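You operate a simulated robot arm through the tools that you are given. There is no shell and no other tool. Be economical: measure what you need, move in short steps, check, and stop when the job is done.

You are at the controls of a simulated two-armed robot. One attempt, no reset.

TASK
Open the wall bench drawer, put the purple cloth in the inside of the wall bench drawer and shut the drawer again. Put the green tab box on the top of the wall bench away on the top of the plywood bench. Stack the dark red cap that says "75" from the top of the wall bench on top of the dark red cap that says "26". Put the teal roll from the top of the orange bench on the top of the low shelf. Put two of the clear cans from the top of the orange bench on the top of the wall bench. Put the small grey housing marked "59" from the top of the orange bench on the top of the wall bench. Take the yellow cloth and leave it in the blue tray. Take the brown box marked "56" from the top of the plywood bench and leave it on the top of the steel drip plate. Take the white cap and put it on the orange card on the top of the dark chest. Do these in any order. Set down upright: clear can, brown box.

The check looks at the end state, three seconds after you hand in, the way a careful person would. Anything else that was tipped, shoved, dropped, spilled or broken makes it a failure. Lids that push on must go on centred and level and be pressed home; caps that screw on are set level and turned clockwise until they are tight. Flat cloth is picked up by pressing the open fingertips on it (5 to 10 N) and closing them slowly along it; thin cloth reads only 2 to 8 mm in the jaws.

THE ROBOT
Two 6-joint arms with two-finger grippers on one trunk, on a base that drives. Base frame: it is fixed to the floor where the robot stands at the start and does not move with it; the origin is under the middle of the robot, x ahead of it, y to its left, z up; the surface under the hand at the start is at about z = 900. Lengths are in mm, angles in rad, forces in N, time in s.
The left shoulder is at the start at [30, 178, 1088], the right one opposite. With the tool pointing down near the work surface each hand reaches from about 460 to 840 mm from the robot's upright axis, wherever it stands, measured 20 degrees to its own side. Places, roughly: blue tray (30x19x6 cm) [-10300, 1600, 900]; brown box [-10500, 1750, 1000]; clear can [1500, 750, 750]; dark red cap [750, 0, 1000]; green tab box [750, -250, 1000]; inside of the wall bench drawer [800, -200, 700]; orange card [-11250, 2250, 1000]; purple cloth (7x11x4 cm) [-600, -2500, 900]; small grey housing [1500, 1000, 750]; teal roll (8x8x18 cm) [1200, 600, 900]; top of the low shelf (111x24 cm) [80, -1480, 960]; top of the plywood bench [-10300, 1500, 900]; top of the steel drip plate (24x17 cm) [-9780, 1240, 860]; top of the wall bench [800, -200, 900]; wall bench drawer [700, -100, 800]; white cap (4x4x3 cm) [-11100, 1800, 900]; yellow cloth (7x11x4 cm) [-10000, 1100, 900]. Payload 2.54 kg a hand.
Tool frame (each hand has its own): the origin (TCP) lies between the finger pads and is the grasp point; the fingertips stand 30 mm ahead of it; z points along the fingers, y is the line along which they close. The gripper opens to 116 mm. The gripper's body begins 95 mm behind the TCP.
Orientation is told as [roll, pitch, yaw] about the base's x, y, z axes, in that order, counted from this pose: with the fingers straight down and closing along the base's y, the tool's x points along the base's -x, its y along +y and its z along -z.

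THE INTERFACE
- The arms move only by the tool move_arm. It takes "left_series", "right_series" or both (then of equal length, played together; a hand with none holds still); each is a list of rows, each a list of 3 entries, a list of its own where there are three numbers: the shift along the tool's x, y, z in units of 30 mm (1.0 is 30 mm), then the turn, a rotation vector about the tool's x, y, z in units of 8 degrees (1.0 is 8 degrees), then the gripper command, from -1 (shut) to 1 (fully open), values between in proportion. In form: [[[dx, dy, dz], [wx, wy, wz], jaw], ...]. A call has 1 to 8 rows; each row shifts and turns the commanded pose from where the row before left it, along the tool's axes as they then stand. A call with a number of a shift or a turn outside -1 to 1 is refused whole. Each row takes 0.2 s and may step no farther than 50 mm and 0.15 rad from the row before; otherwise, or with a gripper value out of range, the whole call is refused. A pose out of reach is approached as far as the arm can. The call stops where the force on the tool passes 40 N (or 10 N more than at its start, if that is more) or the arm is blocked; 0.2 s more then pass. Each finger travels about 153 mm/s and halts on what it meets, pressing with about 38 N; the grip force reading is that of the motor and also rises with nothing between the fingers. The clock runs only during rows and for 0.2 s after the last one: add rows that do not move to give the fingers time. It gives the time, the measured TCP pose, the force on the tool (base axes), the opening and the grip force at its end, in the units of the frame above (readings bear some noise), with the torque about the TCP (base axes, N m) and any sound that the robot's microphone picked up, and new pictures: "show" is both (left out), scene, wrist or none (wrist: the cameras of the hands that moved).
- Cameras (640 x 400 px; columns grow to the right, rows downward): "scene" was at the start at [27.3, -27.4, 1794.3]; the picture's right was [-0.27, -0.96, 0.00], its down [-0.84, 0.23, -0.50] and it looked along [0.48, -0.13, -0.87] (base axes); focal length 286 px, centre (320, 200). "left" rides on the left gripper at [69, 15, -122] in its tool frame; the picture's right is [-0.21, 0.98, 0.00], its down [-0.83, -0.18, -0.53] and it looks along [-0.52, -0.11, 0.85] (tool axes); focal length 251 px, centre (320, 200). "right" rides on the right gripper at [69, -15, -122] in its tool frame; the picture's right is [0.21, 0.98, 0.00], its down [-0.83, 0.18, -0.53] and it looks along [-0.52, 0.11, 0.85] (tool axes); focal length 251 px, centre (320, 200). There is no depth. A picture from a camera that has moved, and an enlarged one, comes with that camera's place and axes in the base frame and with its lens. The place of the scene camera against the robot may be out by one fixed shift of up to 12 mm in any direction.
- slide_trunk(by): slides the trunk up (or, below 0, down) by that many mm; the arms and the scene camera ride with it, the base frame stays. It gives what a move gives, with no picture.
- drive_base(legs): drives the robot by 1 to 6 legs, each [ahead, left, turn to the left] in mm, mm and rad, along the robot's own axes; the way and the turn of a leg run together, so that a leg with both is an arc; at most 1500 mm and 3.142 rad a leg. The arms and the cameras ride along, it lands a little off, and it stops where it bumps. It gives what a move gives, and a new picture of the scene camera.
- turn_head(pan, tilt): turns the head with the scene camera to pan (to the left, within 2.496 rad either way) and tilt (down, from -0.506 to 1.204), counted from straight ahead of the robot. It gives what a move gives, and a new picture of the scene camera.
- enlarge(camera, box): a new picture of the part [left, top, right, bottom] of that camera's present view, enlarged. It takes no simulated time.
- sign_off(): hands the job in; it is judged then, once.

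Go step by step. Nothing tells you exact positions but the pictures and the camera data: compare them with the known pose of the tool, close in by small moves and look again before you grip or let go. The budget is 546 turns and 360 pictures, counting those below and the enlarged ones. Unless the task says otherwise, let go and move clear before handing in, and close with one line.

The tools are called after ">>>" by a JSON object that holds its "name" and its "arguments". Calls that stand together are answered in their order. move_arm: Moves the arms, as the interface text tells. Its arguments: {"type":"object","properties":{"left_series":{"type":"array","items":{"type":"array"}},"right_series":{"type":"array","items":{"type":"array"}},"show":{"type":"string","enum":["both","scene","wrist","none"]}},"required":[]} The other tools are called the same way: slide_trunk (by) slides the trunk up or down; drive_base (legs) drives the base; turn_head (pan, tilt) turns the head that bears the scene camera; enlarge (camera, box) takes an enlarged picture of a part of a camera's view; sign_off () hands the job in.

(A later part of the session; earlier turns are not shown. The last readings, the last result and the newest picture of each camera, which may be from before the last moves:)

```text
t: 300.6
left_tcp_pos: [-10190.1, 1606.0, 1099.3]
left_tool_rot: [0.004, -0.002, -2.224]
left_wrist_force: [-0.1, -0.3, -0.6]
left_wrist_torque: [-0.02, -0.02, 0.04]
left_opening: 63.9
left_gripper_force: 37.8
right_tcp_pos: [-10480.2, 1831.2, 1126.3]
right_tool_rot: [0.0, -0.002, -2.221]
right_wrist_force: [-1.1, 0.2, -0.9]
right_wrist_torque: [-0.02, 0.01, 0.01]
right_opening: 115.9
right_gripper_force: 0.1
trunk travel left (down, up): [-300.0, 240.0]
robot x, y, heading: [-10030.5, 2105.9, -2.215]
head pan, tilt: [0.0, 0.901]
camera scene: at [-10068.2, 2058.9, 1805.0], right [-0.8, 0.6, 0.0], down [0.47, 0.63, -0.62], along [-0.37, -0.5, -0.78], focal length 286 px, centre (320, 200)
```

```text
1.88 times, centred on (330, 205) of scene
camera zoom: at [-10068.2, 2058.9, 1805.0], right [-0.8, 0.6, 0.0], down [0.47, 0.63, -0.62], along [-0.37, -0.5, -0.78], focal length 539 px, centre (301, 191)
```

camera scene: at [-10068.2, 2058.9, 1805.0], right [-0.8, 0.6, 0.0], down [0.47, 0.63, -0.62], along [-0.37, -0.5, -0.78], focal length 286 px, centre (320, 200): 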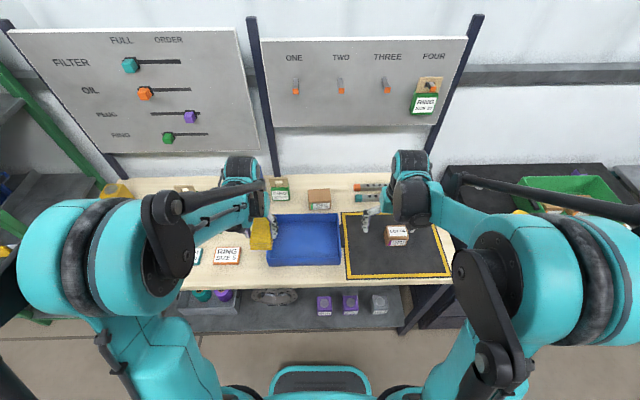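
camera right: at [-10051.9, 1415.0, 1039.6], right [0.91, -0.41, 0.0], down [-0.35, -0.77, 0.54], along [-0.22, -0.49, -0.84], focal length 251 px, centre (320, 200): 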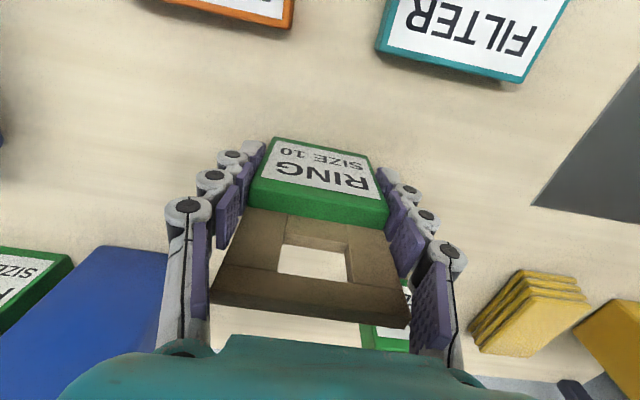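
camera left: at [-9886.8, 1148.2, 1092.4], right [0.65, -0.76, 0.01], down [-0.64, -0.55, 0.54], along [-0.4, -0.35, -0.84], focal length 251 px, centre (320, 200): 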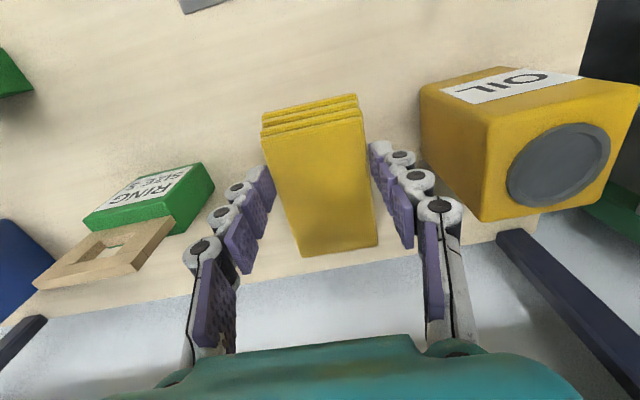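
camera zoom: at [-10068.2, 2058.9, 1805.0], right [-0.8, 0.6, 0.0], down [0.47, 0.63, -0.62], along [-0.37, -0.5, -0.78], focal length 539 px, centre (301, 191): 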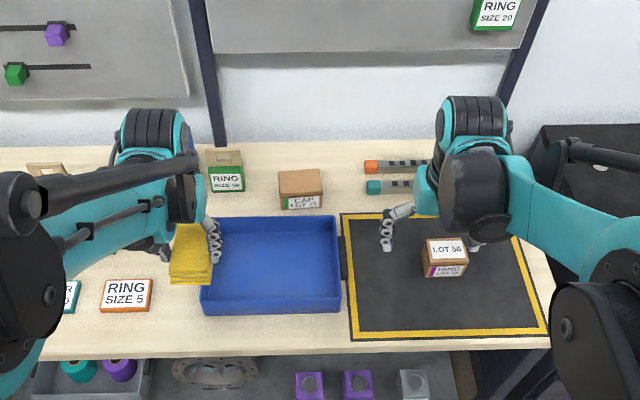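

The box on the mat reads "LOT 56". I bring the yellow cloth over the tray.

>>> {"name": "move_arm", "arguments": {"left_series": [[[-0.75, -0.82, 0], [0, 0, 0], -0.1], [[-0.75, -0.82, 0], [0, 0, 0], -0.1], [[-0.75, -0.82, 0.3], [0, 0, 0], -0.1], [[-0.75, -0.82, 0.6], [0, 0, 0], -0.1], [[-0.75, -0.8, 0.8], [0, 0, 0], -0.1], [[0, 0, 0.9], [0, 0, 0], -0.1]], "show": "both"}}

```text
t: 302.0
left_tcp_pos: [-10355.7, 1589.0, 1022.3]
left_tool_rot: [0.003, -0.004, -2.224]
left_wrist_force: [0.6, 0.8, -0.3]
left_wrist_torque: [0.02, -0.02, 0.03]
left_opening: 63.6
left_gripper_force: 38.1
right_tcp_pos: [-10480.1, 1831.6, 1126.0]
right_tool_rot: [-0.002, -0.004, -2.222]
right_wrist_force: [0.2, -0.6, 0.1]
right_wrist_torque: [0.04, 0.03, -0.02]
right_opening: 116.1
right_gripper_force: 0.0
trunk travel left (down, up): [-300.0, 240.0]
robot x, y, heading: [-10032.5, 2106.3, -2.22]
head pan, tilt: [0.0, 0.901]
camera scene: at [-10067.3, 2058.0, 1805.0], right [-0.8, 0.6, 0.0], down [0.47, 0.63, -0.62], along [-0.37, -0.5, -0.78], focal length 286 px, centre (320, 200)
camera left: at [-10301.8, 1636.4, 1145.4], right [0.65, -0.76, 0.01], down [-0.65, -0.54, 0.54], along [-0.41, -0.35, -0.84], focal length 251 px, centre (320, 200)
```

scene: 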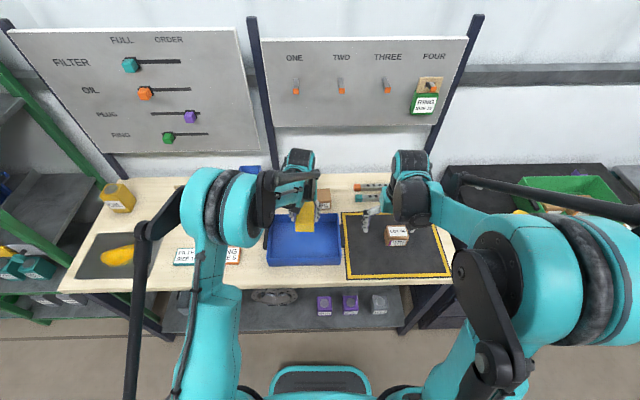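
left: 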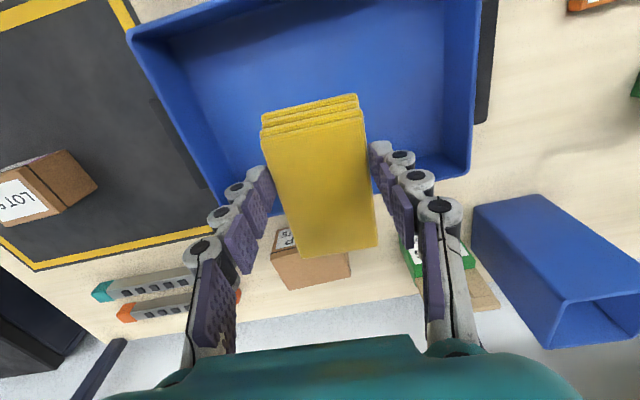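

>>> {"name": "move_arm", "arguments": {"left_series": [[[0.8, 0, 0], [0, 0, 0], -0.1], [[0, 0, 0.8], [0, 0, 0], -0.1], [[0, 0, 0.8], [0, 0, 0], -0.1], [[0, 0, 0.8], [0, 0, 0], -0.1], [[0, 0, 0.4], [0, 0, 0], -0.1]], "show": "wrist"}}

```text
t: 303.2
left_tcp_pos: [-10341.7, 1609.1, 937.2]
left_tool_rot: [0.006, -0.004, -2.225]
left_wrist_force: [-0.2, -0.2, -1.2]
left_wrist_torque: [0.02, -0.01, 0.03]
left_opening: 63.8
left_gripper_force: 38.3
right_tcp_pos: [-10480.4, 1831.5, 1125.8]
right_tool_rot: [-0.003, -0.004, -2.219]
right_wrist_force: [-1.0, 0.4, 0.2]
right_wrist_torque: [0.01, 0.0, 0.01]
right_opening: 116.1
right_gripper_force: 0.1
trunk travel left (down, up): [-300.0, 240.0]
robot x, y, heading: [-10031.3, 2106.0, -2.219]
head pan, tilt: [0.0, 0.901]
camera left: at [-10287.2, 1654.7, 1059.3], right [0.65, -0.76, 0.01], down [-0.65, -0.54, 0.54], along [-0.41, -0.35, -0.84], focal length 251 px, centre (320, 200)
```

left: 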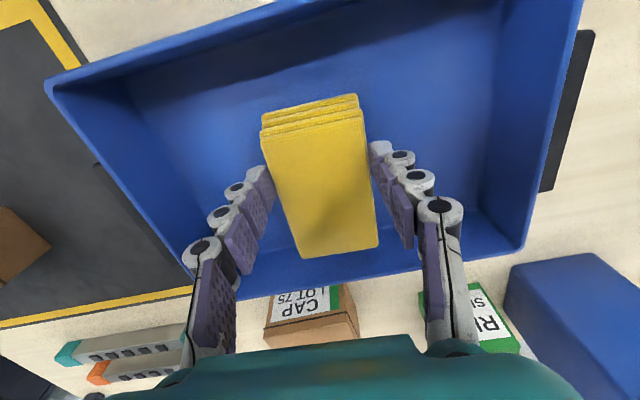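

>>> {"name": "move_arm", "arguments": {"left_series": [[[0.1, 0, 0.25], [0, 0, 0], -0.1], [[0, 0, 0.15], [0, 0, 0], -0.1], [[0, 0, 0.1], [0, 0, 0], -0.1], [[0, 0, 0.1], [0, 0, 0], -0.1], [[0, 0, 0], [0, 0, 0], -0.1]], "show": "none"}}

```text
t: 304.4
left_tcp_pos: [-10337.9, 1610.1, 920.5]
left_tool_rot: [0.006, -0.002, -2.223]
left_wrist_force: [-0.3, -0.3, -0.1]
left_wrist_torque: [0.02, 0.0, -0.01]
left_opening: 63.8
left_gripper_force: 38.0
right_tcp_pos: [-10480.2, 1832.5, 1125.9]
right_tool_rot: [-0.003, -0.003, -2.219]
right_wrist_force: [0.0, -0.2, -0.1]
right_wrist_torque: [0.0, 0.01, -0.02]
right_opening: 115.9
right_gripper_force: 0.1
trunk travel left (down, up): [-300.0, 240.0]
robot x, y, heading: [-10036.6, 2107.5, -2.218]
head pan, tilt: [0.0, 0.901]
```

>>> {"name": "move_arm", "arguments": {"left_series": [[[0, 0, 0.1], [0, 0, 0], -0.1], [[0, 0, 0.07], [0, 0, 0], -0.1], [[0, 0, 0], [0, 0, 0], -0.1], [[0, 0, 0], [0, 0, 0], 0.1], [[0, 0, 0], [0, 0, 0], 0.3], [[0, 0, -0.5], [0, 0, 0], 0.3], [[0, 0, -1], [0, 0, 0], 0.3], [[0, 0, -1], [0, 0, 0], 0.3]], "show": "wrist"}}

```text
t: 305.0
left_tcp_pos: [-10338.4, 1611.1, 917.4]
left_tool_rot: [0.005, -0.008, -2.223]
left_wrist_force: [0.1, -0.1, 21.8]
left_wrist_torque: [0.36, -0.15, -0.01]
left_opening: 64.2
left_gripper_force: 38.3
right_tcp_pos: [-10479.7, 1832.7, 1126.3]
right_tool_rot: [-0.001, -0.006, -2.219]
right_wrist_force: [0.1, -0.6, 0.2]
right_wrist_torque: [-0.07, 0.04, 0.01]
right_opening: 116.1
right_gripper_force: 0.0
trunk travel left (down, up): [-300.0, 240.0]
robot x, y, heading: [-10033.3, 2107.6, -2.216]
head pan, tilt: [0.0, 0.901]
stopped in row 3 (left hand): the force on the tool passed its limit at 43 N (the readings are from after the stop); the commanded pose is now the measured one
camera left: at [-10284.9, 1658.0, 1040.1], right [0.65, -0.76, 0.01], down [-0.65, -0.54, 0.54], along [-0.41, -0.35, -0.84], focal length 251 px, centre (320, 200)
```

left: 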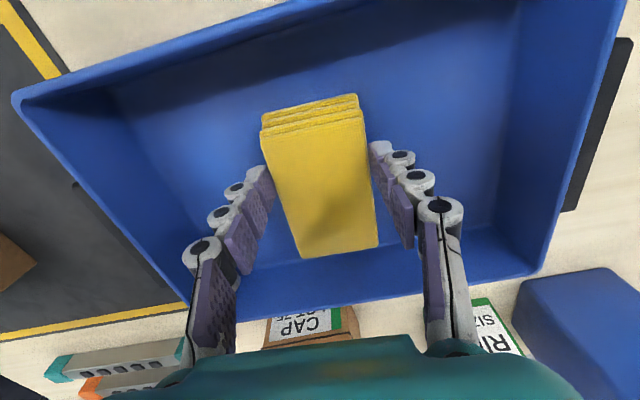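

Resting on the tray floor; I release and rise.

>>> {"name": "move_arm", "arguments": {"left_series": [[[0, 0, -0.1], [0, 0, 0], 0.1], [[0, 0, 0], [0, 0, 0], 0.35], [[0, 0, 0], [0, 0, 0], 0.35], [[0, 0, -0.5], [0, 0, 0], 0.35], [[0, 0, -1], [0, 0, 0], 0.35], [[0, 0, -1], [0, 0, 0], 0.35], [[0, 0, -1], [0, 0, 0], 0.5], [[0, 0, -1], [0, 0, 0], 0.5]], "show": "both"}}

```text
t: 306.8
left_tcp_pos: [-10339.4, 1611.7, 1056.3]
left_tool_rot: [0.004, -0.007, -2.224]
left_wrist_force: [0.1, 0.3, -0.3]
left_wrist_torque: [0.02, 0.02, -0.03]
left_opening: 87.1
left_gripper_force: 0.1
right_tcp_pos: [-10480.0, 1832.6, 1125.9]
right_tool_rot: [-0.003, -0.006, -2.221]
right_wrist_force: [-0.2, -0.1, 0.3]
right_wrist_torque: [-0.02, -0.01, 0.0]
right_opening: 116.2
right_gripper_force: 0.1
trunk travel left (down, up): [-300.0, 240.0]
robot x, y, heading: [-10030.7, 2102.3, -2.211]
head pan, tilt: [0.0, 0.901]
camera scene: at [-10067.2, 2059.3, 1805.1], right [-0.8, 0.6, 0.0], down [0.47, 0.63, -0.62], along [-0.37, -0.5, -0.78], focal length 286 px, centre (320, 200)
camera left: at [-10285.0, 1658.3, 1178.4], right [0.65, -0.76, 0.01], down [-0.65, -0.54, 0.54], along [-0.41, -0.35, -0.84], focal length 251 px, centre (320, 200)
```

scene: 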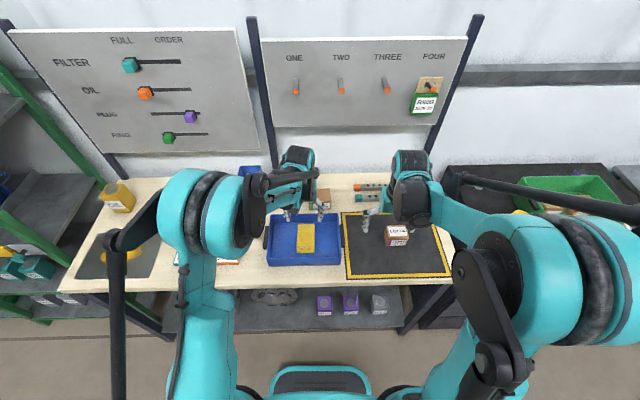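
left: 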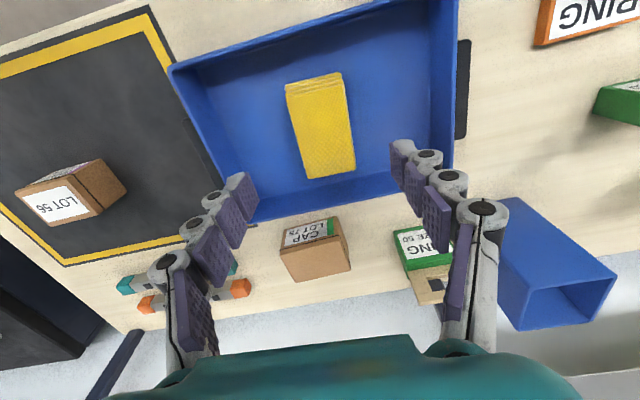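

Yellow cloth lies in the tray. I retract the left hand and bring the right hand over the LOT 56 box.

>>> {"name": "move_arm", "arguments": {"left_series": [[[0.5, 0, -1], [0, 0, 0], 0.5], [[1, 0.5, -1], [0, 0, 0], 0.6], [[1, 0.8, 0], [0, 0, 0], 1], [[1, 0.8, 0], [0, 0, 0], 1], [[1, 0.8, 0], [0, 0, 0], 1]], "right_series": [[[-0.4, -0.6, 0.3], [0, 0, 0], 1], [[-0.4, -0.6, 0.5], [0, 0, 0], 1], [[-0.4, -0.6, 0.6], [0, 0, 0], 1], [[-0.4, -0.6, 0.6], [0, 0, 0], 1], [[-0.4, -0.6, 0.6], [0, 0, 0], 1]], "show": "wrist"}}

>>> {"name": "enlarge", "arguments": {"camera": "right", "box": [240, 80, 440, 220]}}

```text
t: 308.0
left_tcp_pos: [-10185.4, 1666.6, 1113.7]
left_tool_rot: [0.005, -0.008, -2.223]
left_wrist_force: [0.8, 0.7, -0.3]
left_wrist_torque: [0.03, -0.01, 0.02]
left_opening: 116.1
left_gripper_force: 0.0
right_tcp_pos: [-10587.4, 1838.7, 1048.2]
right_tool_rot: [-0.001, -0.006, -2.218]
right_wrist_force: [-1.2, 0.9, 0.0]
right_wrist_torque: [0.02, -0.02, -0.02]
right_opening: 115.8
right_gripper_force: 0.1
trunk travel left (down, up): [-300.0, 240.0]
robot x, y, heading: [-10035.2, 2105.1, -2.218]
head pan, tilt: [0.0, 0.901]
camera right: at [-10557.3, 1903.5, 1169.8], right [0.91, -0.42, 0.0], down [-0.35, -0.77, 0.54], along [-0.23, -0.49, -0.84], focal length 251 px, centre (320, 200)
camera left: at [-10132.1, 1713.4, 1236.8], right [0.65, -0.76, 0.01], down [-0.65, -0.54, 0.54], along [-0.41, -0.35, -0.84], focal length 251 px, centre (320, 200)
```

right: 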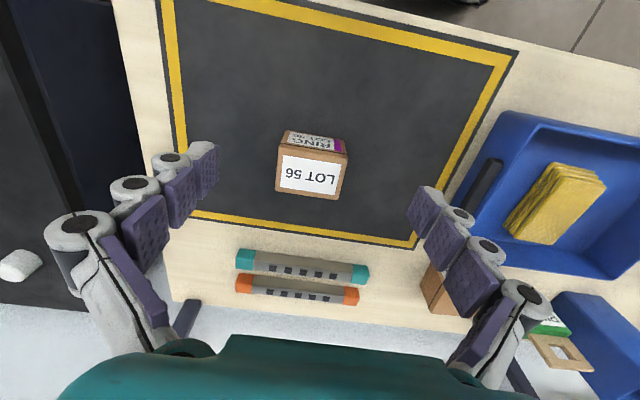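
left: 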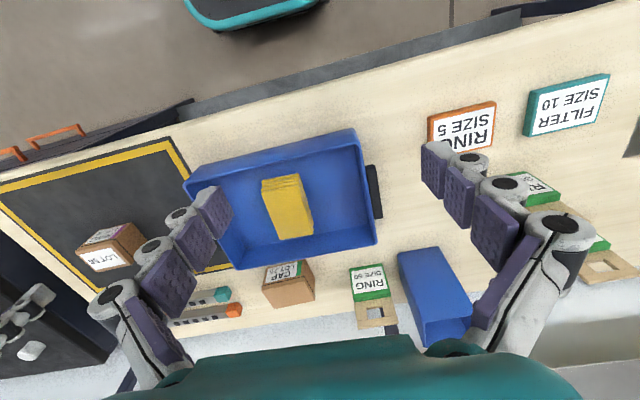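

```text
2.86 times, centred on (340, 150) of right
camera zoom: at [-10557.3, 1903.5, 1169.8], right [0.91, -0.42, 0.0], down [-0.35, -0.77, 0.54], along [-0.23, -0.49, -0.84], focal length 718 px, centre (263, 343)
```

zoom: 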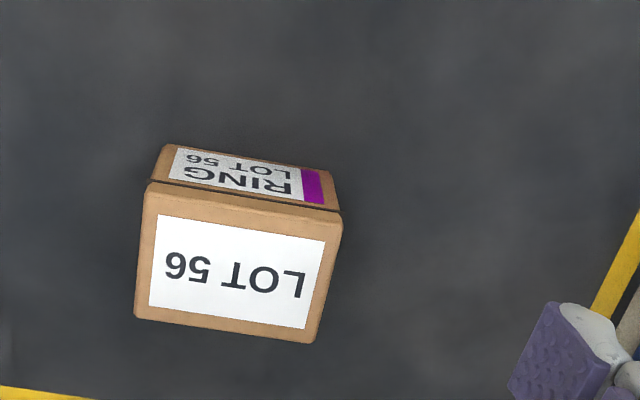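

>>> {"name": "move_arm", "arguments": {"right_series": [[[-0.86, 0, 0.7], [0, 0, -0.4], 1], [[-0.85, 0, 0.8], [0, 0, 0], 1], [[0, 0, 0.9], [0, 0, 0], 1], [[0, 0, 0.9], [0, 0, 0], 1], [[0, 0, 0.6], [0, 0, 0], 0.8]], "show": "wrist"}}

```text
t: 309.2
left_tcp_pos: [-10186.1, 1667.3, 1113.4]
left_tool_rot: [0.005, -0.007, -2.224]
left_wrist_force: [-0.6, 0.5, -0.2]
left_wrist_torque: [0.0, -0.01, 0.06]
left_opening: 115.7
left_gripper_force: 0.1
right_tcp_pos: [-10619.2, 1797.0, 930.8]
right_tool_rot: [-0.002, -0.004, -2.165]
right_wrist_force: [0.7, -0.3, 0.4]
right_wrist_torque: [0.02, -0.01, -0.01]
right_opening: 104.5
right_gripper_force: 0.1
trunk travel left (down, up): [-300.0, 240.0]
robot x, y, heading: [-10036.0, 2106.7, -2.213]
head pan, tilt: [0.0, 0.901]
camera right: at [-10592.0, 1864.2, 1053.6], right [0.93, -0.37, 0.0], down [-0.31, -0.78, 0.54], along [-0.2, -0.5, -0.84], focal length 251 px, centre (320, 200)
```

right: 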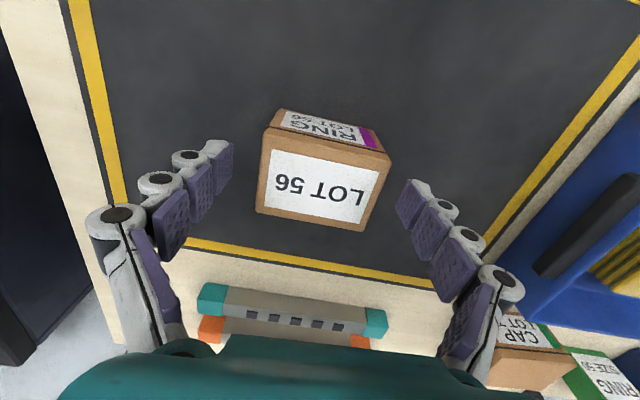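

>>> {"name": "move_arm", "arguments": {"right_series": [[[0, 0, 0.4], [0, 0, 0], 0.8], [[0, 0, 0.3], [0, 0, 0], 0.8], [[0, 0, 0], [0, 0, 0], 0.4], [[0, 0, 0], [0, 0, 0], 0.2], [[0, 0, 0], [0, 0, 0], 0.0], [[0, 0, 0], [0, 0, 0], 0.0]], "show": "none"}}

>>> {"name": "move_arm", "arguments": {"right_series": [[[0, 0, -0.2], [0, 0, 0], 0.0], [[0, 0, -0.8], [0, 0, 0], 0.0], [[0, 0, -1], [0, 0, 0], 0.0], [[0, 0, -1], [0, 0, 0], 0.0], [[0, 0, -1], [0, 0, 0], 0.0], [[0, 0, -1], [0, 0, 0], 0.0], [[0.5, 0, -1], [0, 0, 0], 0.0], [[1, 0, -0.5], [0, 0, 0], 0.0]], "show": "wrist"}}

```text
t: 310.6
left_tcp_pos: [-10186.0, 1666.0, 1115.1]
left_tool_rot: [0.004, -0.007, -2.223]
left_wrist_force: [-0.5, 0.4, -0.2]
left_wrist_torque: [-0.02, 0.03, -0.01]
left_opening: 116.0
left_gripper_force: 0.0
right_tcp_pos: [-10619.0, 1798.3, 911.0]
right_tool_rot: [-0.002, -0.006, -2.165]
right_wrist_force: [1.2, -0.6, 3.5]
right_wrist_torque: [-0.13, -0.13, 0.0]
right_opening: 74.0
right_gripper_force: 38.0
trunk travel left (down, up): [-300.0, 240.0]
robot x, y, heading: [-10030.3, 2103.9, -2.215]
head pan, tilt: [0.0, 0.901]
```

```text
t: 312.4
left_tcp_pos: [-10185.3, 1668.0, 1114.1]
left_tool_rot: [0.006, -0.008, -2.223]
left_wrist_force: [1.6, 0.1, 0.2]
left_wrist_torque: [0.02, 0.04, 0.01]
left_opening: 116.0
left_gripper_force: 0.1
right_tcp_pos: [-10591.5, 1835.7, 1106.8]
right_tool_rot: [-0.001, -0.006, -2.164]
right_wrist_force: [-0.6, 0.1, -1.1]
right_wrist_torque: [-0.07, 0.04, -0.02]
right_opening: 74.1
right_gripper_force: 38.0
trunk travel left (down, up): [-300.0, 240.0]
robot x, y, heading: [-10033.7, 2103.7, -2.215]
head pan, tilt: [0.0, 0.901]
camera right: at [-10563.9, 1901.7, 1228.9], right [0.93, -0.37, 0.0], down [-0.31, -0.78, 0.54], along [-0.2, -0.5, -0.84], focal length 251 px, centre (320, 200)
```

right: 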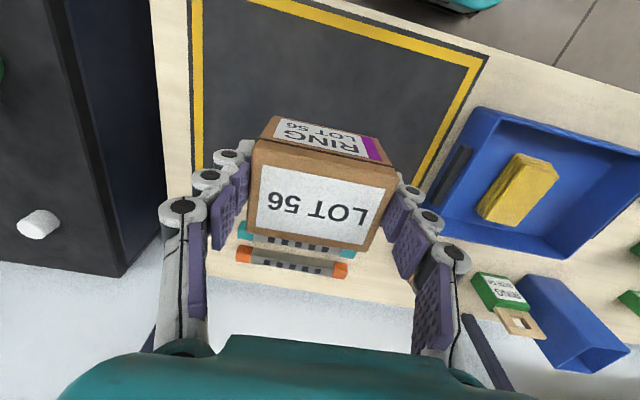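

LOT 56 box is held. I retract and drive left to the drip plate.

>>> {"name": "move_arm", "arguments": {"right_series": [[[1, 0.4, 0], [0, 0, 0.4], 0.0], [[1, 0.6, 0], [0, 0, 0], 0.0], [[1, 0.6, 0], [0, 0, 0], 0.0], [[0.5, 0.6, 0], [0, 0, 0], 0.0]], "show": "none"}}

>>> {"name": "drive_base", "arguments": {"legs": [[0, 690, 0.007]]}}

>>> {"name": "enlarge", "arguments": {"camera": "scene", "box": [240, 160, 440, 290]}}

```text
t: 313.4
left_tcp_pos: [-10186.8, 1666.3, 1115.2]
left_tool_rot: [0.004, -0.007, -2.225]
left_wrist_force: [-0.2, 0.3, 0.1]
left_wrist_torque: [-0.01, 0.02, 0.0]
left_opening: 115.9
left_gripper_force: 0.1
right_tcp_pos: [-10475.9, 1878.4, 1103.8]
right_tool_rot: [-0.003, -0.005, -2.22]
right_wrist_force: [0.0, -0.6, -2.0]
right_wrist_torque: [-0.01, 0.05, 0.0]
right_opening: 73.9
right_gripper_force: 38.3
trunk travel left (down, up): [-300.0, 240.0]
robot x, y, heading: [-10035.0, 2106.2, -2.211]
head pan, tilt: [0.0, 0.901]
```

```text
t: 317.2
left_tcp_pos: [-9615.8, 1245.5, 1114.1]
left_tool_rot: [0.005, -0.008, -2.213]
left_wrist_force: [-0.3, 0.9, -0.2]
left_wrist_torque: [-0.01, 0.01, 0.01]
left_opening: 116.1
left_gripper_force: 0.0
right_tcp_pos: [-9912.4, 1454.2, 1104.4]
right_tool_rot: [-0.002, -0.004, -2.207]
right_wrist_force: [-0.1, -0.3, -1.1]
right_wrist_torque: [0.01, -0.03, -0.01]
right_opening: 74.2
right_gripper_force: 37.7
trunk travel left (down, up): [-300.0, 240.0]
robot x, y, heading: [-9468.6, 1688.9, -2.204]
head pan, tilt: [0.0, 0.901]
camera scene: at [-9502.8, 1638.9, 1805.0], right [-0.81, 0.59, 0.0], down [0.46, 0.63, -0.62], along [-0.37, -0.5, -0.78], focal length 286 px, centre (320, 200)
```

scene: 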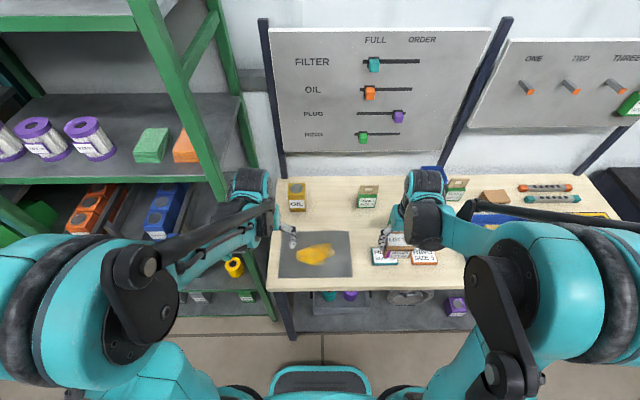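

```text
3.08 times, centred on (340, 225) of scene
camera zoom: at [-9502.8, 1638.9, 1805.0], right [-0.81, 0.59, 0.0], down [0.46, 0.63, -0.62], along [-0.37, -0.5, -0.78], focal length 880 px, centre (258, 123)
```

zoom: 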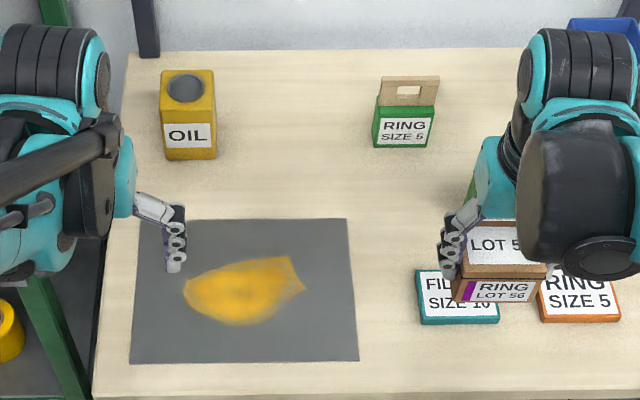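

>>> {"name": "move_arm", "arguments": {"right_series": [[[-0.2, 0.88, 0], [0, 0, 0], 0.0], [[-0.2, 0.88, 0.3], [0, 0, 0], 0.0], [[-0.2, 0.88, 0.5], [0, 0, 0], 0.0], [[-0.2, 0.88, 0.5], [0, 0, 0], 0.0], [[-0.2, 0.88, 0.6], [0, 0, 0], 0.0], [[-0.2, 0.88, 0.6], [0, 0, 0], 0.0]], "left_series": [[[0.3, 0.6, -0.4], [0, 0, 0], 1], [[0.3, 0.6, -0.4], [0, 0, 0], 1], [[0, 0.4, 0], [0, 0, 0], 1], [[0, 0.2, 0], [0, 0, 0], 1], [[0, 0, 0], [0, 0, 0], 1], [[0, 0, 0], [0, 0, 0], 1]], "show": "both"}}

>>> {"name": "enlarge", "arguments": {"camera": "scene", "box": [240, 190, 440, 310]}}

```text
t: 318.6
left_tcp_pos: [-9562.2, 1226.3, 1138.5]
left_tool_rot: [0.004, -0.005, -2.212]
left_wrist_force: [-0.1, 0.0, -0.3]
left_wrist_torque: [0.01, 0.02, -0.04]
left_opening: 116.0
left_gripper_force: 0.1
right_tcp_pos: [-9805.6, 1329.2, 1028.5]
right_tool_rot: [-0.002, -0.005, -2.208]
right_wrist_force: [0.5, -0.2, -0.8]
right_wrist_torque: [0.06, -0.01, 0.03]
right_opening: 74.0
right_gripper_force: 37.4
trunk travel left (down, up): [-300.0, 240.0]
robot x, y, heading: [-9470.4, 1689.0, -2.203]
head pan, tilt: [0.0, 0.901]
camera scene: at [-9502.6, 1637.7, 1805.0], right [-0.81, 0.59, 0.0], down [0.46, 0.63, -0.62], along [-0.37, -0.5, -0.78], focal length 286 px, centre (320, 200)
camera right: at [-9775.5, 1395.2, 1152.1], right [0.91, -0.41, 0.0], down [-0.34, -0.77, 0.54], along [-0.22, -0.49, -0.84], focal length 251 px, centre (320, 200)
camera left: at [-9509.4, 1274.2, 1260.3], right [0.65, -0.76, 0.01], down [-0.64, -0.55, 0.54], along [-0.4, -0.36, -0.84], focal length 251 px, centre (320, 200)
```

scene: 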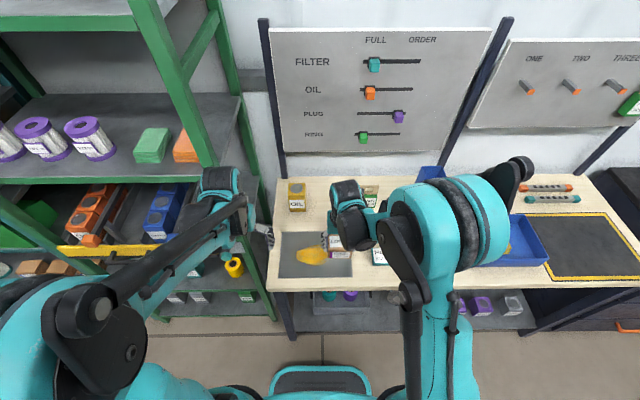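
right: 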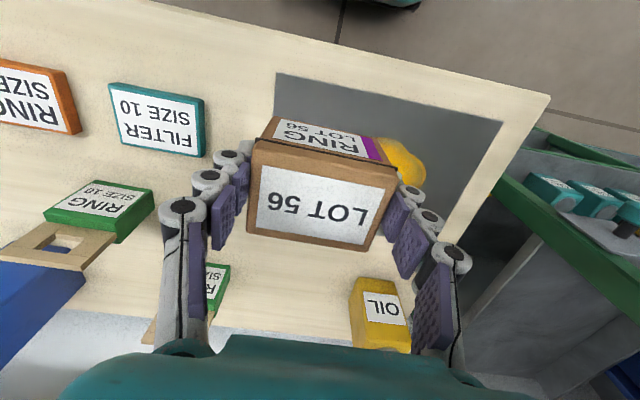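
left: 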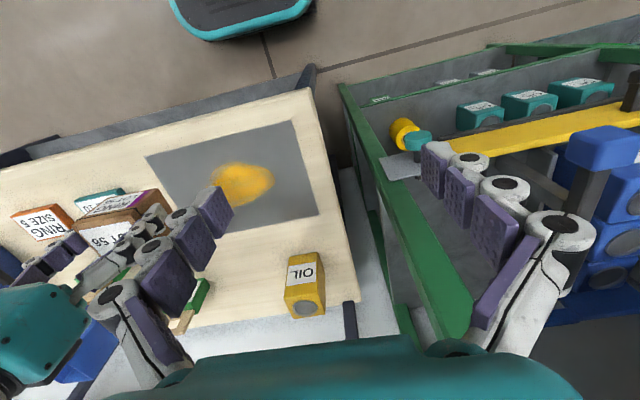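

```text
3.20 times, centred on (340, 250) of scene
camera zoom: at [-9502.6, 1637.7, 1805.0], right [-0.81, 0.59, 0.0], down [0.46, 0.63, -0.62], along [-0.37, -0.5, -0.78], focal length 916 px, centre (256, 40)
```

zoom: 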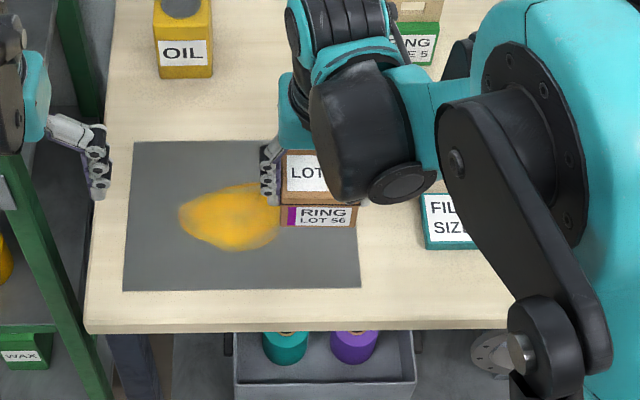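

>>> {"name": "move_arm", "arguments": {"right_series": [[[0.13, -0.26, 0.6], [0, 0, 0], 0.0], [[0, 0, 0.8], [0, 0, 0], 0.0], [[0, 0, 0.8], [0, 0, 0], 0.0], [[0, 0, 0.8], [0, 0, 0], 0.0], [[0, 0, 0.4], [0, 0, 0], 0.0]], "show": "both"}}

>>> {"name": "enlarge", "arguments": {"camera": "scene", "box": [260, 215, 400, 305]}}

```text
t: 319.9
left_tcp_pos: [-9563.3, 1227.3, 1138.5]
left_tool_rot: [0.003, -0.008, -2.214]
left_wrist_force: [-0.2, 0.4, -1.0]
left_wrist_torque: [0.06, -0.02, -0.02]
left_opening: 116.0
left_gripper_force: 0.1
right_tcp_pos: [-9810.3, 1339.7, 925.9]
right_tool_rot: [-0.002, -0.003, -2.21]
right_wrist_force: [0.6, -0.5, -1.6]
right_wrist_torque: [0.04, -0.03, -0.01]
right_opening: 74.0
right_gripper_force: 38.3
trunk travel left (down, up): [-300.0, 240.0]
robot x, y, heading: [-9468.0, 1686.1, -2.205]
head pan, tilt: [0.0, 0.901]
camera scene: at [-9503.3, 1639.2, 1805.0], right [-0.81, 0.59, 0.0], down [0.46, 0.63, -0.62], along [-0.37, -0.5, -0.78], focal length 286 px, centre (320, 200)
camera right: at [-9780.8, 1403.7, 1049.2], right [0.91, -0.41, 0.0], down [-0.34, -0.77, 0.54], along [-0.22, -0.49, -0.84], focal length 251 px, centre (320, 200)
```

scene: 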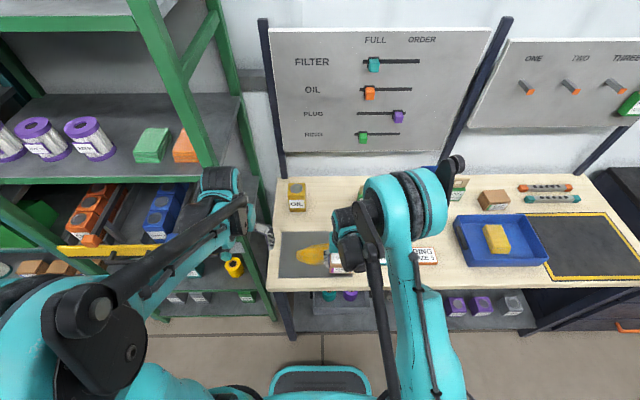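
right: 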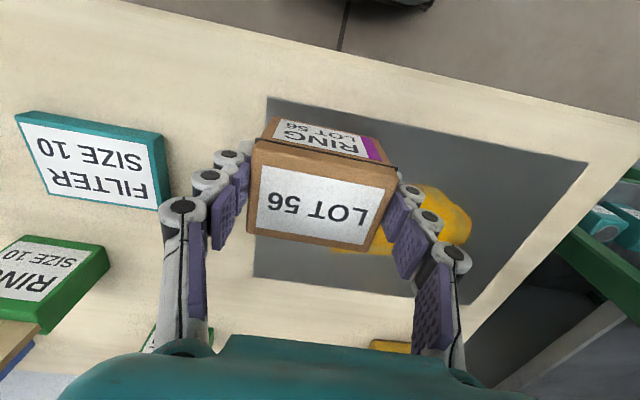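

```text
4.44 times, centred on (330, 260) of scene
camera zoom: at [-9503.3, 1639.2, 1805.0], right [-0.81, 0.59, 0.0], down [0.46, 0.63, -0.62], along [-0.37, -0.5, -0.78], focal length 1272 px, centre (276, -67)
```

zoom: 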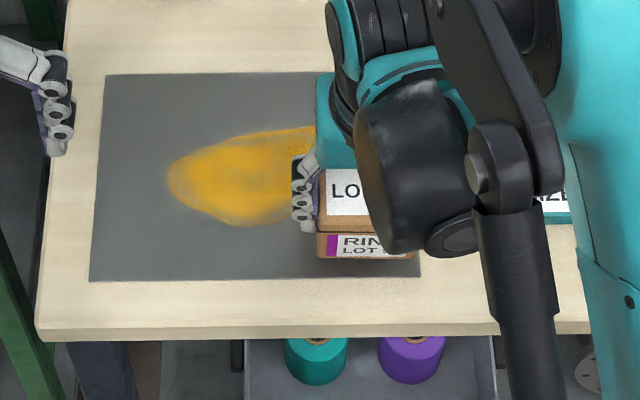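

>>> {"name": "move_arm", "arguments": {"right_series": [[[-0.13, 0.12, 0.15], [0, 0, 0], 0.0], [[0, 0, 0.12], [0, 0, 0], 0.0], [[0, 0, 0.1], [0, 0, 0], 0.0], [[0, 0, 0], [0, 0, 0], 0.0]], "show": "none"}}

>>> {"name": "move_arm", "arguments": {"right_series": [[[0, 0, 0.06], [0, 0, 0], 0.0], [[0, 0, 0.06], [0, 0, 0], 0.0], [[0, 0, 0], [0, 0, 0], 0.0]], "show": "wrist"}}

```text
t: 320.9
left_tcp_pos: [-9562.9, 1227.9, 1137.7]
left_tool_rot: [0.006, -0.008, -2.214]
left_wrist_force: [-0.4, 0.7, 0.0]
left_wrist_torque: [0.01, -0.03, -0.05]
left_opening: 115.9
left_gripper_force: 0.1
right_tcp_pos: [-9809.1, 1333.1, 915.3]
right_tool_rot: [-0.002, -0.006, -2.208]
right_wrist_force: [0.9, 0.6, -0.5]
right_wrist_torque: [0.0, 0.0, 0.01]
right_opening: 74.0
right_gripper_force: 37.8
trunk travel left (down, up): [-300.0, 240.0]
robot x, y, heading: [-9468.6, 1689.0, -2.204]
head pan, tilt: [0.0, 0.901]
```

```text
t: 321.6
left_tcp_pos: [-9562.8, 1227.5, 1138.7]
left_tool_rot: [0.004, -0.007, -2.212]
left_wrist_force: [-0.2, -1.2, -1.1]
left_wrist_torque: [0.01, 0.02, -0.01]
left_opening: 116.0
left_gripper_force: 0.0
right_tcp_pos: [-9810.6, 1333.5, 912.4]
right_tool_rot: [-0.002, -0.004, -2.208]
right_wrist_force: [-0.8, -0.9, -0.8]
right_wrist_torque: [0.0, 0.02, -0.02]
right_opening: 74.0
right_gripper_force: 38.4
trunk travel left (down, up): [-300.0, 240.0]
robot x, y, heading: [-9470.9, 1686.1, -2.201]
head pan, tilt: [0.0, 0.901]
camera right: at [-9780.1, 1398.8, 1035.1], right [0.91, -0.41, 0.0], down [-0.34, -0.77, 0.54], along [-0.22, -0.49, -0.84], focal length 251 px, centre (320, 200)
```

right: 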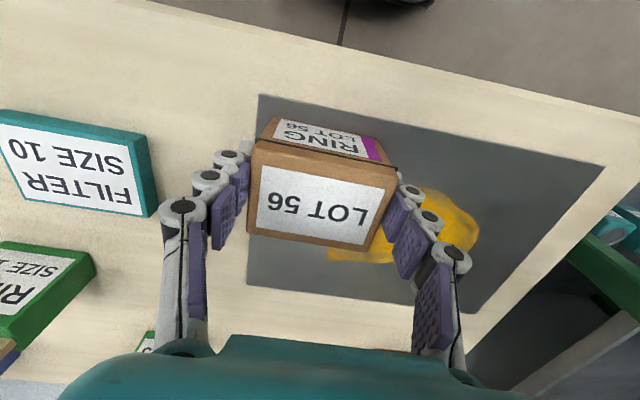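

>>> {"name": "move_arm", "arguments": {"right_series": [[[0, 0, 0.06], [0, 0, 0], 0.0], [[0, 0, 0.06], [0, 0, 0], 0.0], [[0, 0, 0], [0, 0, 0], 0.0]], "show": "none"}}

>>> {"name": "move_arm", "arguments": {"right_series": [[[0, 0, 0.05], [0, 0, 0], 0.0], [[0, 0, 0.05], [0, 0, 0], 0.0], [[0, 0, 0], [0, 0, 0], 0.0]], "show": "none"}}

```text
t: 322.4
left_tcp_pos: [-9562.3, 1229.6, 1138.5]
left_tool_rot: [0.005, -0.007, -2.211]
left_wrist_force: [0.8, 0.4, 0.4]
left_wrist_torque: [-0.04, 0.02, 0.01]
left_opening: 115.9
left_gripper_force: 0.1
right_tcp_pos: [-9808.2, 1333.4, 909.1]
right_tool_rot: [-0.001, -0.005, -2.207]
right_wrist_force: [-9.2, -5.8, 35.7]
right_wrist_torque: [-0.1, 0.26, -0.02]
right_opening: 74.1
right_gripper_force: 37.7
trunk travel left (down, up): [-300.0, 240.0]
robot x, y, heading: [-9467.2, 1685.2, -2.201]
head pan, tilt: [0.0, 0.901]
```

```text
t: 323.2
left_tcp_pos: [-9562.4, 1229.5, 1139.1]
left_tool_rot: [0.005, -0.006, -2.213]
left_wrist_force: [-1.3, 1.2, 0.7]
left_wrist_torque: [-0.01, 0.04, -0.01]
left_opening: 115.9
left_gripper_force: 0.1
right_tcp_pos: [-9809.1, 1334.3, 905.8]
right_tool_rot: [-0.001, -0.006, -2.209]
right_wrist_force: [-6.0, -3.4, 35.7]
right_wrist_torque: [-0.04, 0.19, -0.08]
right_opening: 74.2
right_gripper_force: 38.3
trunk travel left (down, up): [-300.0, 240.0]
robot x, y, heading: [-9469.0, 1686.5, -2.203]
head pan, tilt: [0.0, 0.901]
```

In contact; I ease up slightly, release and rise.

>>> {"name": "move_arm", "arguments": {"right_series": [[[0, 0, -0.1], [0, 0, 0], 0.0], [[0, 0, 0], [0, 0, 0], 0.3], [[0, 0, 0], [0, 0, 0], 0.55], [[0, 0, 0], [0, 0, 0], 0.55], [[0, 0, -0.5], [0, 0, 0], 0.55], [[0, 0, -1], [0, 0, 0], 0.55], [[0, 0, -1], [0, 0, 0], 0.7], [[0, 0, -1], [0, 0, 0], 0.7]], "show": "none"}}

>>> {"name": "move_arm", "arguments": {"right_series": [[[0, -0.5, -1], [0, 0, 0], 0.7], [[0, -0.9, -1], [0, 0, 0], 0.7], [[0, -0.9, -0.5], [0, 0, 0], 1], [[0.5, -0.9, 0], [0, 0, 0], 1], [[0.5, -0.9, 0], [0, 0, 0], 1], [[0.5, -0.9, 0], [0, 0, 0], 1]], "show": "scene"}}

>>> {"name": "enlarge", "arguments": {"camera": "scene", "box": [240, 170, 440, 300]}}

```text
t: 325.1
left_tcp_pos: [-9562.9, 1229.7, 1138.4]
left_tool_rot: [0.005, -0.008, -2.213]
left_wrist_force: [1.0, 0.4, 0.6]
left_wrist_torque: [0.02, -0.06, -0.01]
left_opening: 115.9
left_gripper_force: 0.1
right_tcp_pos: [-9807.5, 1333.1, 1013.6]
right_tool_rot: [-0.001, -0.005, -2.207]
right_wrist_force: [-0.6, -0.1, 0.1]
right_wrist_torque: [-0.03, 0.01, -0.01]
right_opening: 98.9
right_gripper_force: 0.0
trunk travel left (down, up): [-300.0, 240.0]
robot x, y, heading: [-9471.6, 1686.7, -2.204]
head pan, tilt: [0.0, 0.901]
```

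```text
t: 326.4
left_tcp_pos: [-9561.6, 1229.1, 1138.7]
left_tool_rot: [0.006, -0.007, -2.213]
left_wrist_force: [0.3, 0.8, 0.2]
left_wrist_torque: [-0.02, -0.01, 0.0]
left_opening: 116.0
left_gripper_force: 0.1
right_tcp_pos: [-9902.4, 1460.1, 1089.1]
right_tool_rot: [0.0, -0.006, -2.209]
right_wrist_force: [1.1, -0.1, -0.2]
right_wrist_torque: [0.01, 0.02, 0.0]
right_opening: 115.9
right_gripper_force: 0.1
trunk travel left (down, up): [-300.0, 240.0]
robot x, y, heading: [-9470.7, 1686.5, -2.208]
head pan, tilt: [0.0, 0.901]
camera scene: at [-9503.3, 1640.8, 1805.1], right [-0.81, 0.59, 0.0], down [0.46, 0.63, -0.62], along [-0.37, -0.5, -0.78], focal length 286 px, centre (320, 200)
```

scene: 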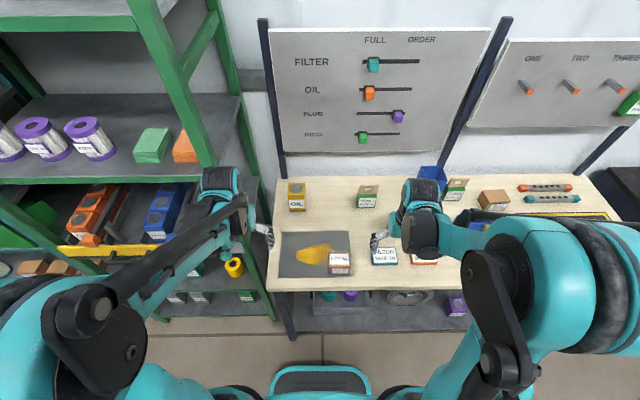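

```text
3.08 times, centred on (340, 235) of scene
camera zoom: at [-9503.3, 1640.8, 1805.1], right [-0.81, 0.59, 0.0], down [0.46, 0.63, -0.62], along [-0.37, -0.5, -0.78], focal length 880 px, centre (258, 92)
```

zoom: 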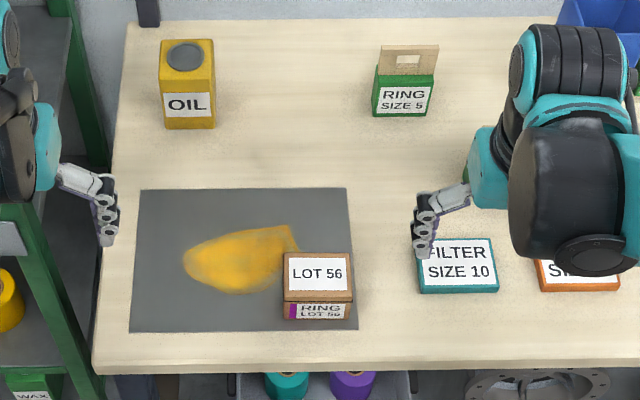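

The LOT 56 box stands on the drip plate, clear of the puddle. Last item: the white cap. I drive right to the dark chest.

>>> {"name": "drive_base", "arguments": {"legs": [[0, -1170, 0]]}}

>>> {"name": "enlarge", "arguments": {"camera": "scene", "box": [260, 120, 640, 320]}}

```text
t: 332.4
left_tcp_pos: [-10515.3, 1931.7, 1138.4]
left_tool_rot: [0.005, -0.007, -2.221]
left_wrist_force: [-0.1, -0.1, -0.3]
left_wrist_torque: [0.03, -0.03, -0.04]
left_opening: 115.8
left_gripper_force: 0.2
right_tcp_pos: [-10851.2, 2166.3, 1087.3]
right_tool_rot: [-0.001, -0.004, -2.218]
right_wrist_force: [-0.3, -0.8, -1.0]
right_wrist_torque: [0.02, -0.02, -0.03]
right_opening: 116.0
right_gripper_force: 0.0
trunk travel left (down, up): [-300.0, 240.0]
robot x, y, heading: [-10417.3, 2388.7, -2.211]
head pan, tilt: [0.0, 0.901]
camera scene: at [-10450.9, 2342.1, 1805.0], right [-0.8, 0.6, 0.0], down [0.47, 0.63, -0.62], along [-0.37, -0.5, -0.78], focal length 286 px, centre (320, 200)
```

scene: 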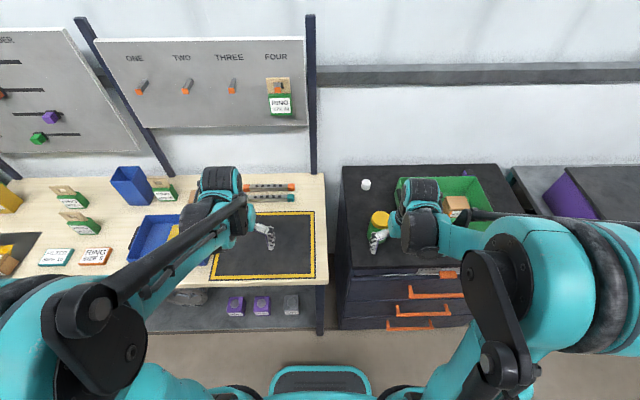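

```text
1.68 times, centred on (450, 220) of scene
camera zoom: at [-10450.9, 2342.1, 1805.0], right [-0.8, 0.6, 0.0], down [0.47, 0.63, -0.62], along [-0.37, -0.5, -0.78], focal length 482 px, centre (101, 166)
```

zoom: 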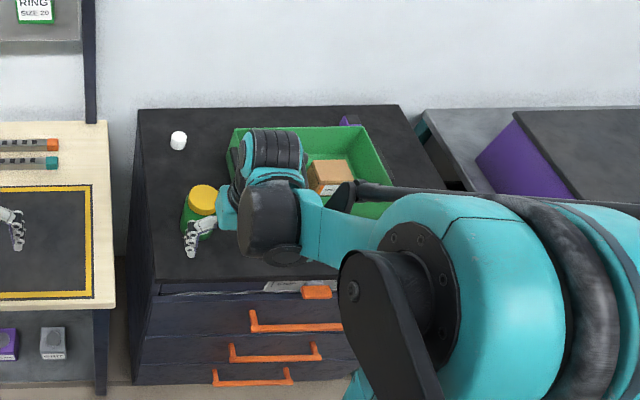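

>>> {"name": "drive_base", "arguments": {"legs": [[60, 0, 0]]}}

>>> {"name": "move_arm", "arguments": {"right_series": [[[-1, 0.1, 0], [0, 0, 0], 1], [[-1, 0.1, 0], [0, 0, 0], 1], [[-1, 0.1, 0], [0, 0, 0], 1], [[-1, 0.1, 0], [0, 0, 0], 1], [[-1, 0.1, 0], [0, 0, 0], 1], [[-1, 0.1, 0], [0, 0, 0], 1], [[-1, 0.1, 0.2], [0, 0, 0], 1], [[-1, 0.1, 0.4], [0, 0, 0], 1]], "show": "wrist"}}

>>> {"name": "enlarge", "arguments": {"camera": "right", "box": [240, 110, 400, 230]}}

```text
t: 333.4
left_tcp_pos: [-10550.7, 1882.7, 1137.5]
left_tool_rot: [0.006, -0.006, -2.223]
left_wrist_force: [-0.1, -0.2, 0.1]
left_wrist_torque: [0.07, -0.04, 0.0]
left_opening: 116.0
left_gripper_force: 0.0
right_tcp_pos: [-10887.5, 2118.0, 1087.7]
right_tool_rot: [-0.001, -0.004, -2.219]
right_wrist_force: [-0.1, -1.0, -0.8]
right_wrist_torque: [0.06, -0.04, -0.03]
right_opening: 116.1
right_gripper_force: 0.0
trunk travel left (down, up): [-300.0, 240.0]
robot x, y, heading: [-10449.7, 2344.2, -2.215]
head pan, tilt: [0.0, 0.901]
camera scene: at [-10487.4, 2292.7, 1805.0], right [-0.8, 0.6, 0.0], down [0.47, 0.63, -0.62], along [-0.37, -0.5, -0.78], focal length 286 px, centre (320, 200)
```

scene: 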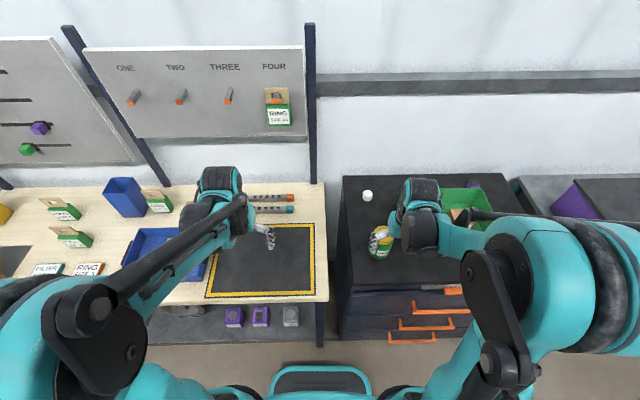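

```text
t: 335.2
left_tcp_pos: [-10550.9, 1883.5, 1137.6]
left_tool_rot: [0.005, -0.005, -2.222]
left_wrist_force: [0.3, -0.6, 0.1]
left_wrist_torque: [0.02, -0.04, 0.0]
left_opening: 115.9
left_gripper_force: 0.0
right_tcp_pos: [-11012.5, 1912.4, 1069.9]
right_tool_rot: [-0.002, -0.003, -2.219]
right_wrist_force: [-0.8, -0.3, 0.8]
right_wrist_torque: [0.05, -0.02, -0.03]
right_opening: 116.1
right_gripper_force: 0.1
trunk travel left (down, up): [-300.0, 240.0]
robot x, y, heading: [-10451.2, 2340.3, -2.217]
head pan, tilt: [0.0, 0.901]
camera right: at [-10982.4, 1977.0, 1194.0], right [0.91, -0.42, 0.0], down [-0.35, -0.77, 0.54], along [-0.23, -0.49, -0.84], focal length 251 px, centre (320, 200)
```

right: 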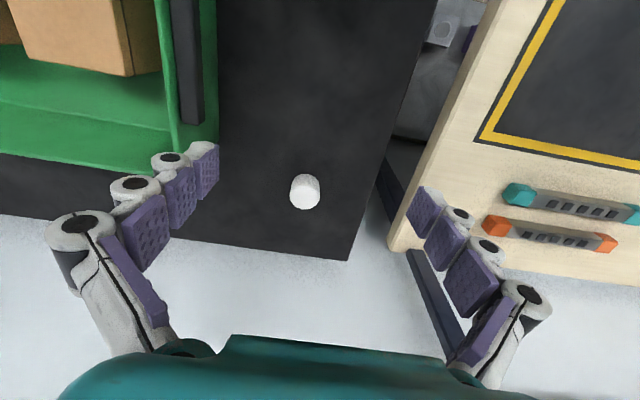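

```text
3.33 times, centred on (320, 170) of right
camera zoom: at [-10982.4, 1977.0, 1194.0], right [0.91, -0.42, 0.0], down [-0.35, -0.77, 0.54], along [-0.23, -0.49, -0.84], focal length 838 px, centre (320, 300)
```

zoom: 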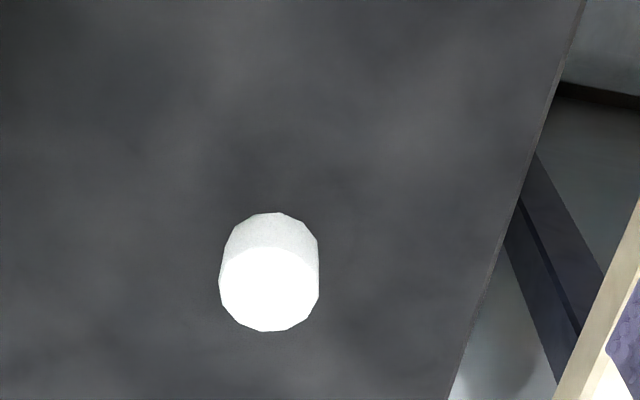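

>>> {"name": "move_arm", "arguments": {"right_series": [[[-0.8, 0.02, 0.4], [0, 0, 0], 0.6], [[-0.8, 0, 0.7], [0, 0, 0], 0.2], [[-0.8, 0, 0.7], [0, 0, 0], 0.2], [[-0.8, 0, 0.8], [0, 0, 0], 0.2]], "show": "wrist"}}

```text
t: 336.2
left_tcp_pos: [-10551.6, 1883.0, 1137.7]
left_tool_rot: [0.006, -0.005, -2.221]
left_wrist_force: [-0.4, -0.5, -1.0]
left_wrist_torque: [0.05, -0.07, 0.01]
left_opening: 115.9
left_gripper_force: 0.1
right_tcp_pos: [-11073.5, 1835.2, 991.5]
right_tool_rot: [-0.002, -0.002, -2.217]
right_wrist_force: [0.3, -0.9, -0.3]
right_wrist_torque: [0.02, -0.02, -0.02]
right_opening: 69.5
right_gripper_force: 0.1
trunk travel left (down, up): [-300.0, 240.0]
robot x, y, heading: [-10450.4, 2341.1, -2.218]
head pan, tilt: [0.0, 0.901]
camera right: at [-11042.2, 1900.1, 1113.7], right [0.91, -0.42, 0.0], down [-0.35, -0.77, 0.54], along [-0.23, -0.49, -0.84], focal length 251 px, centre (320, 200)
```

right: 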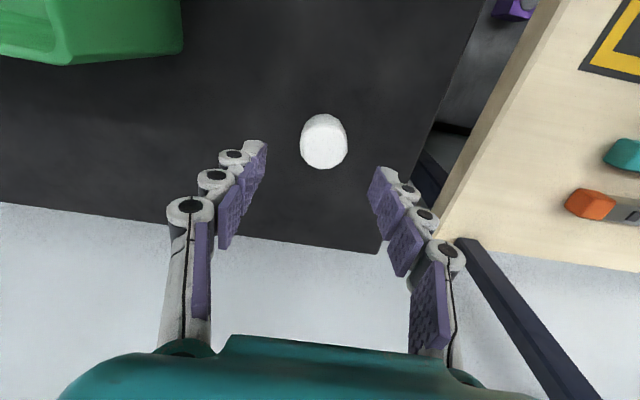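

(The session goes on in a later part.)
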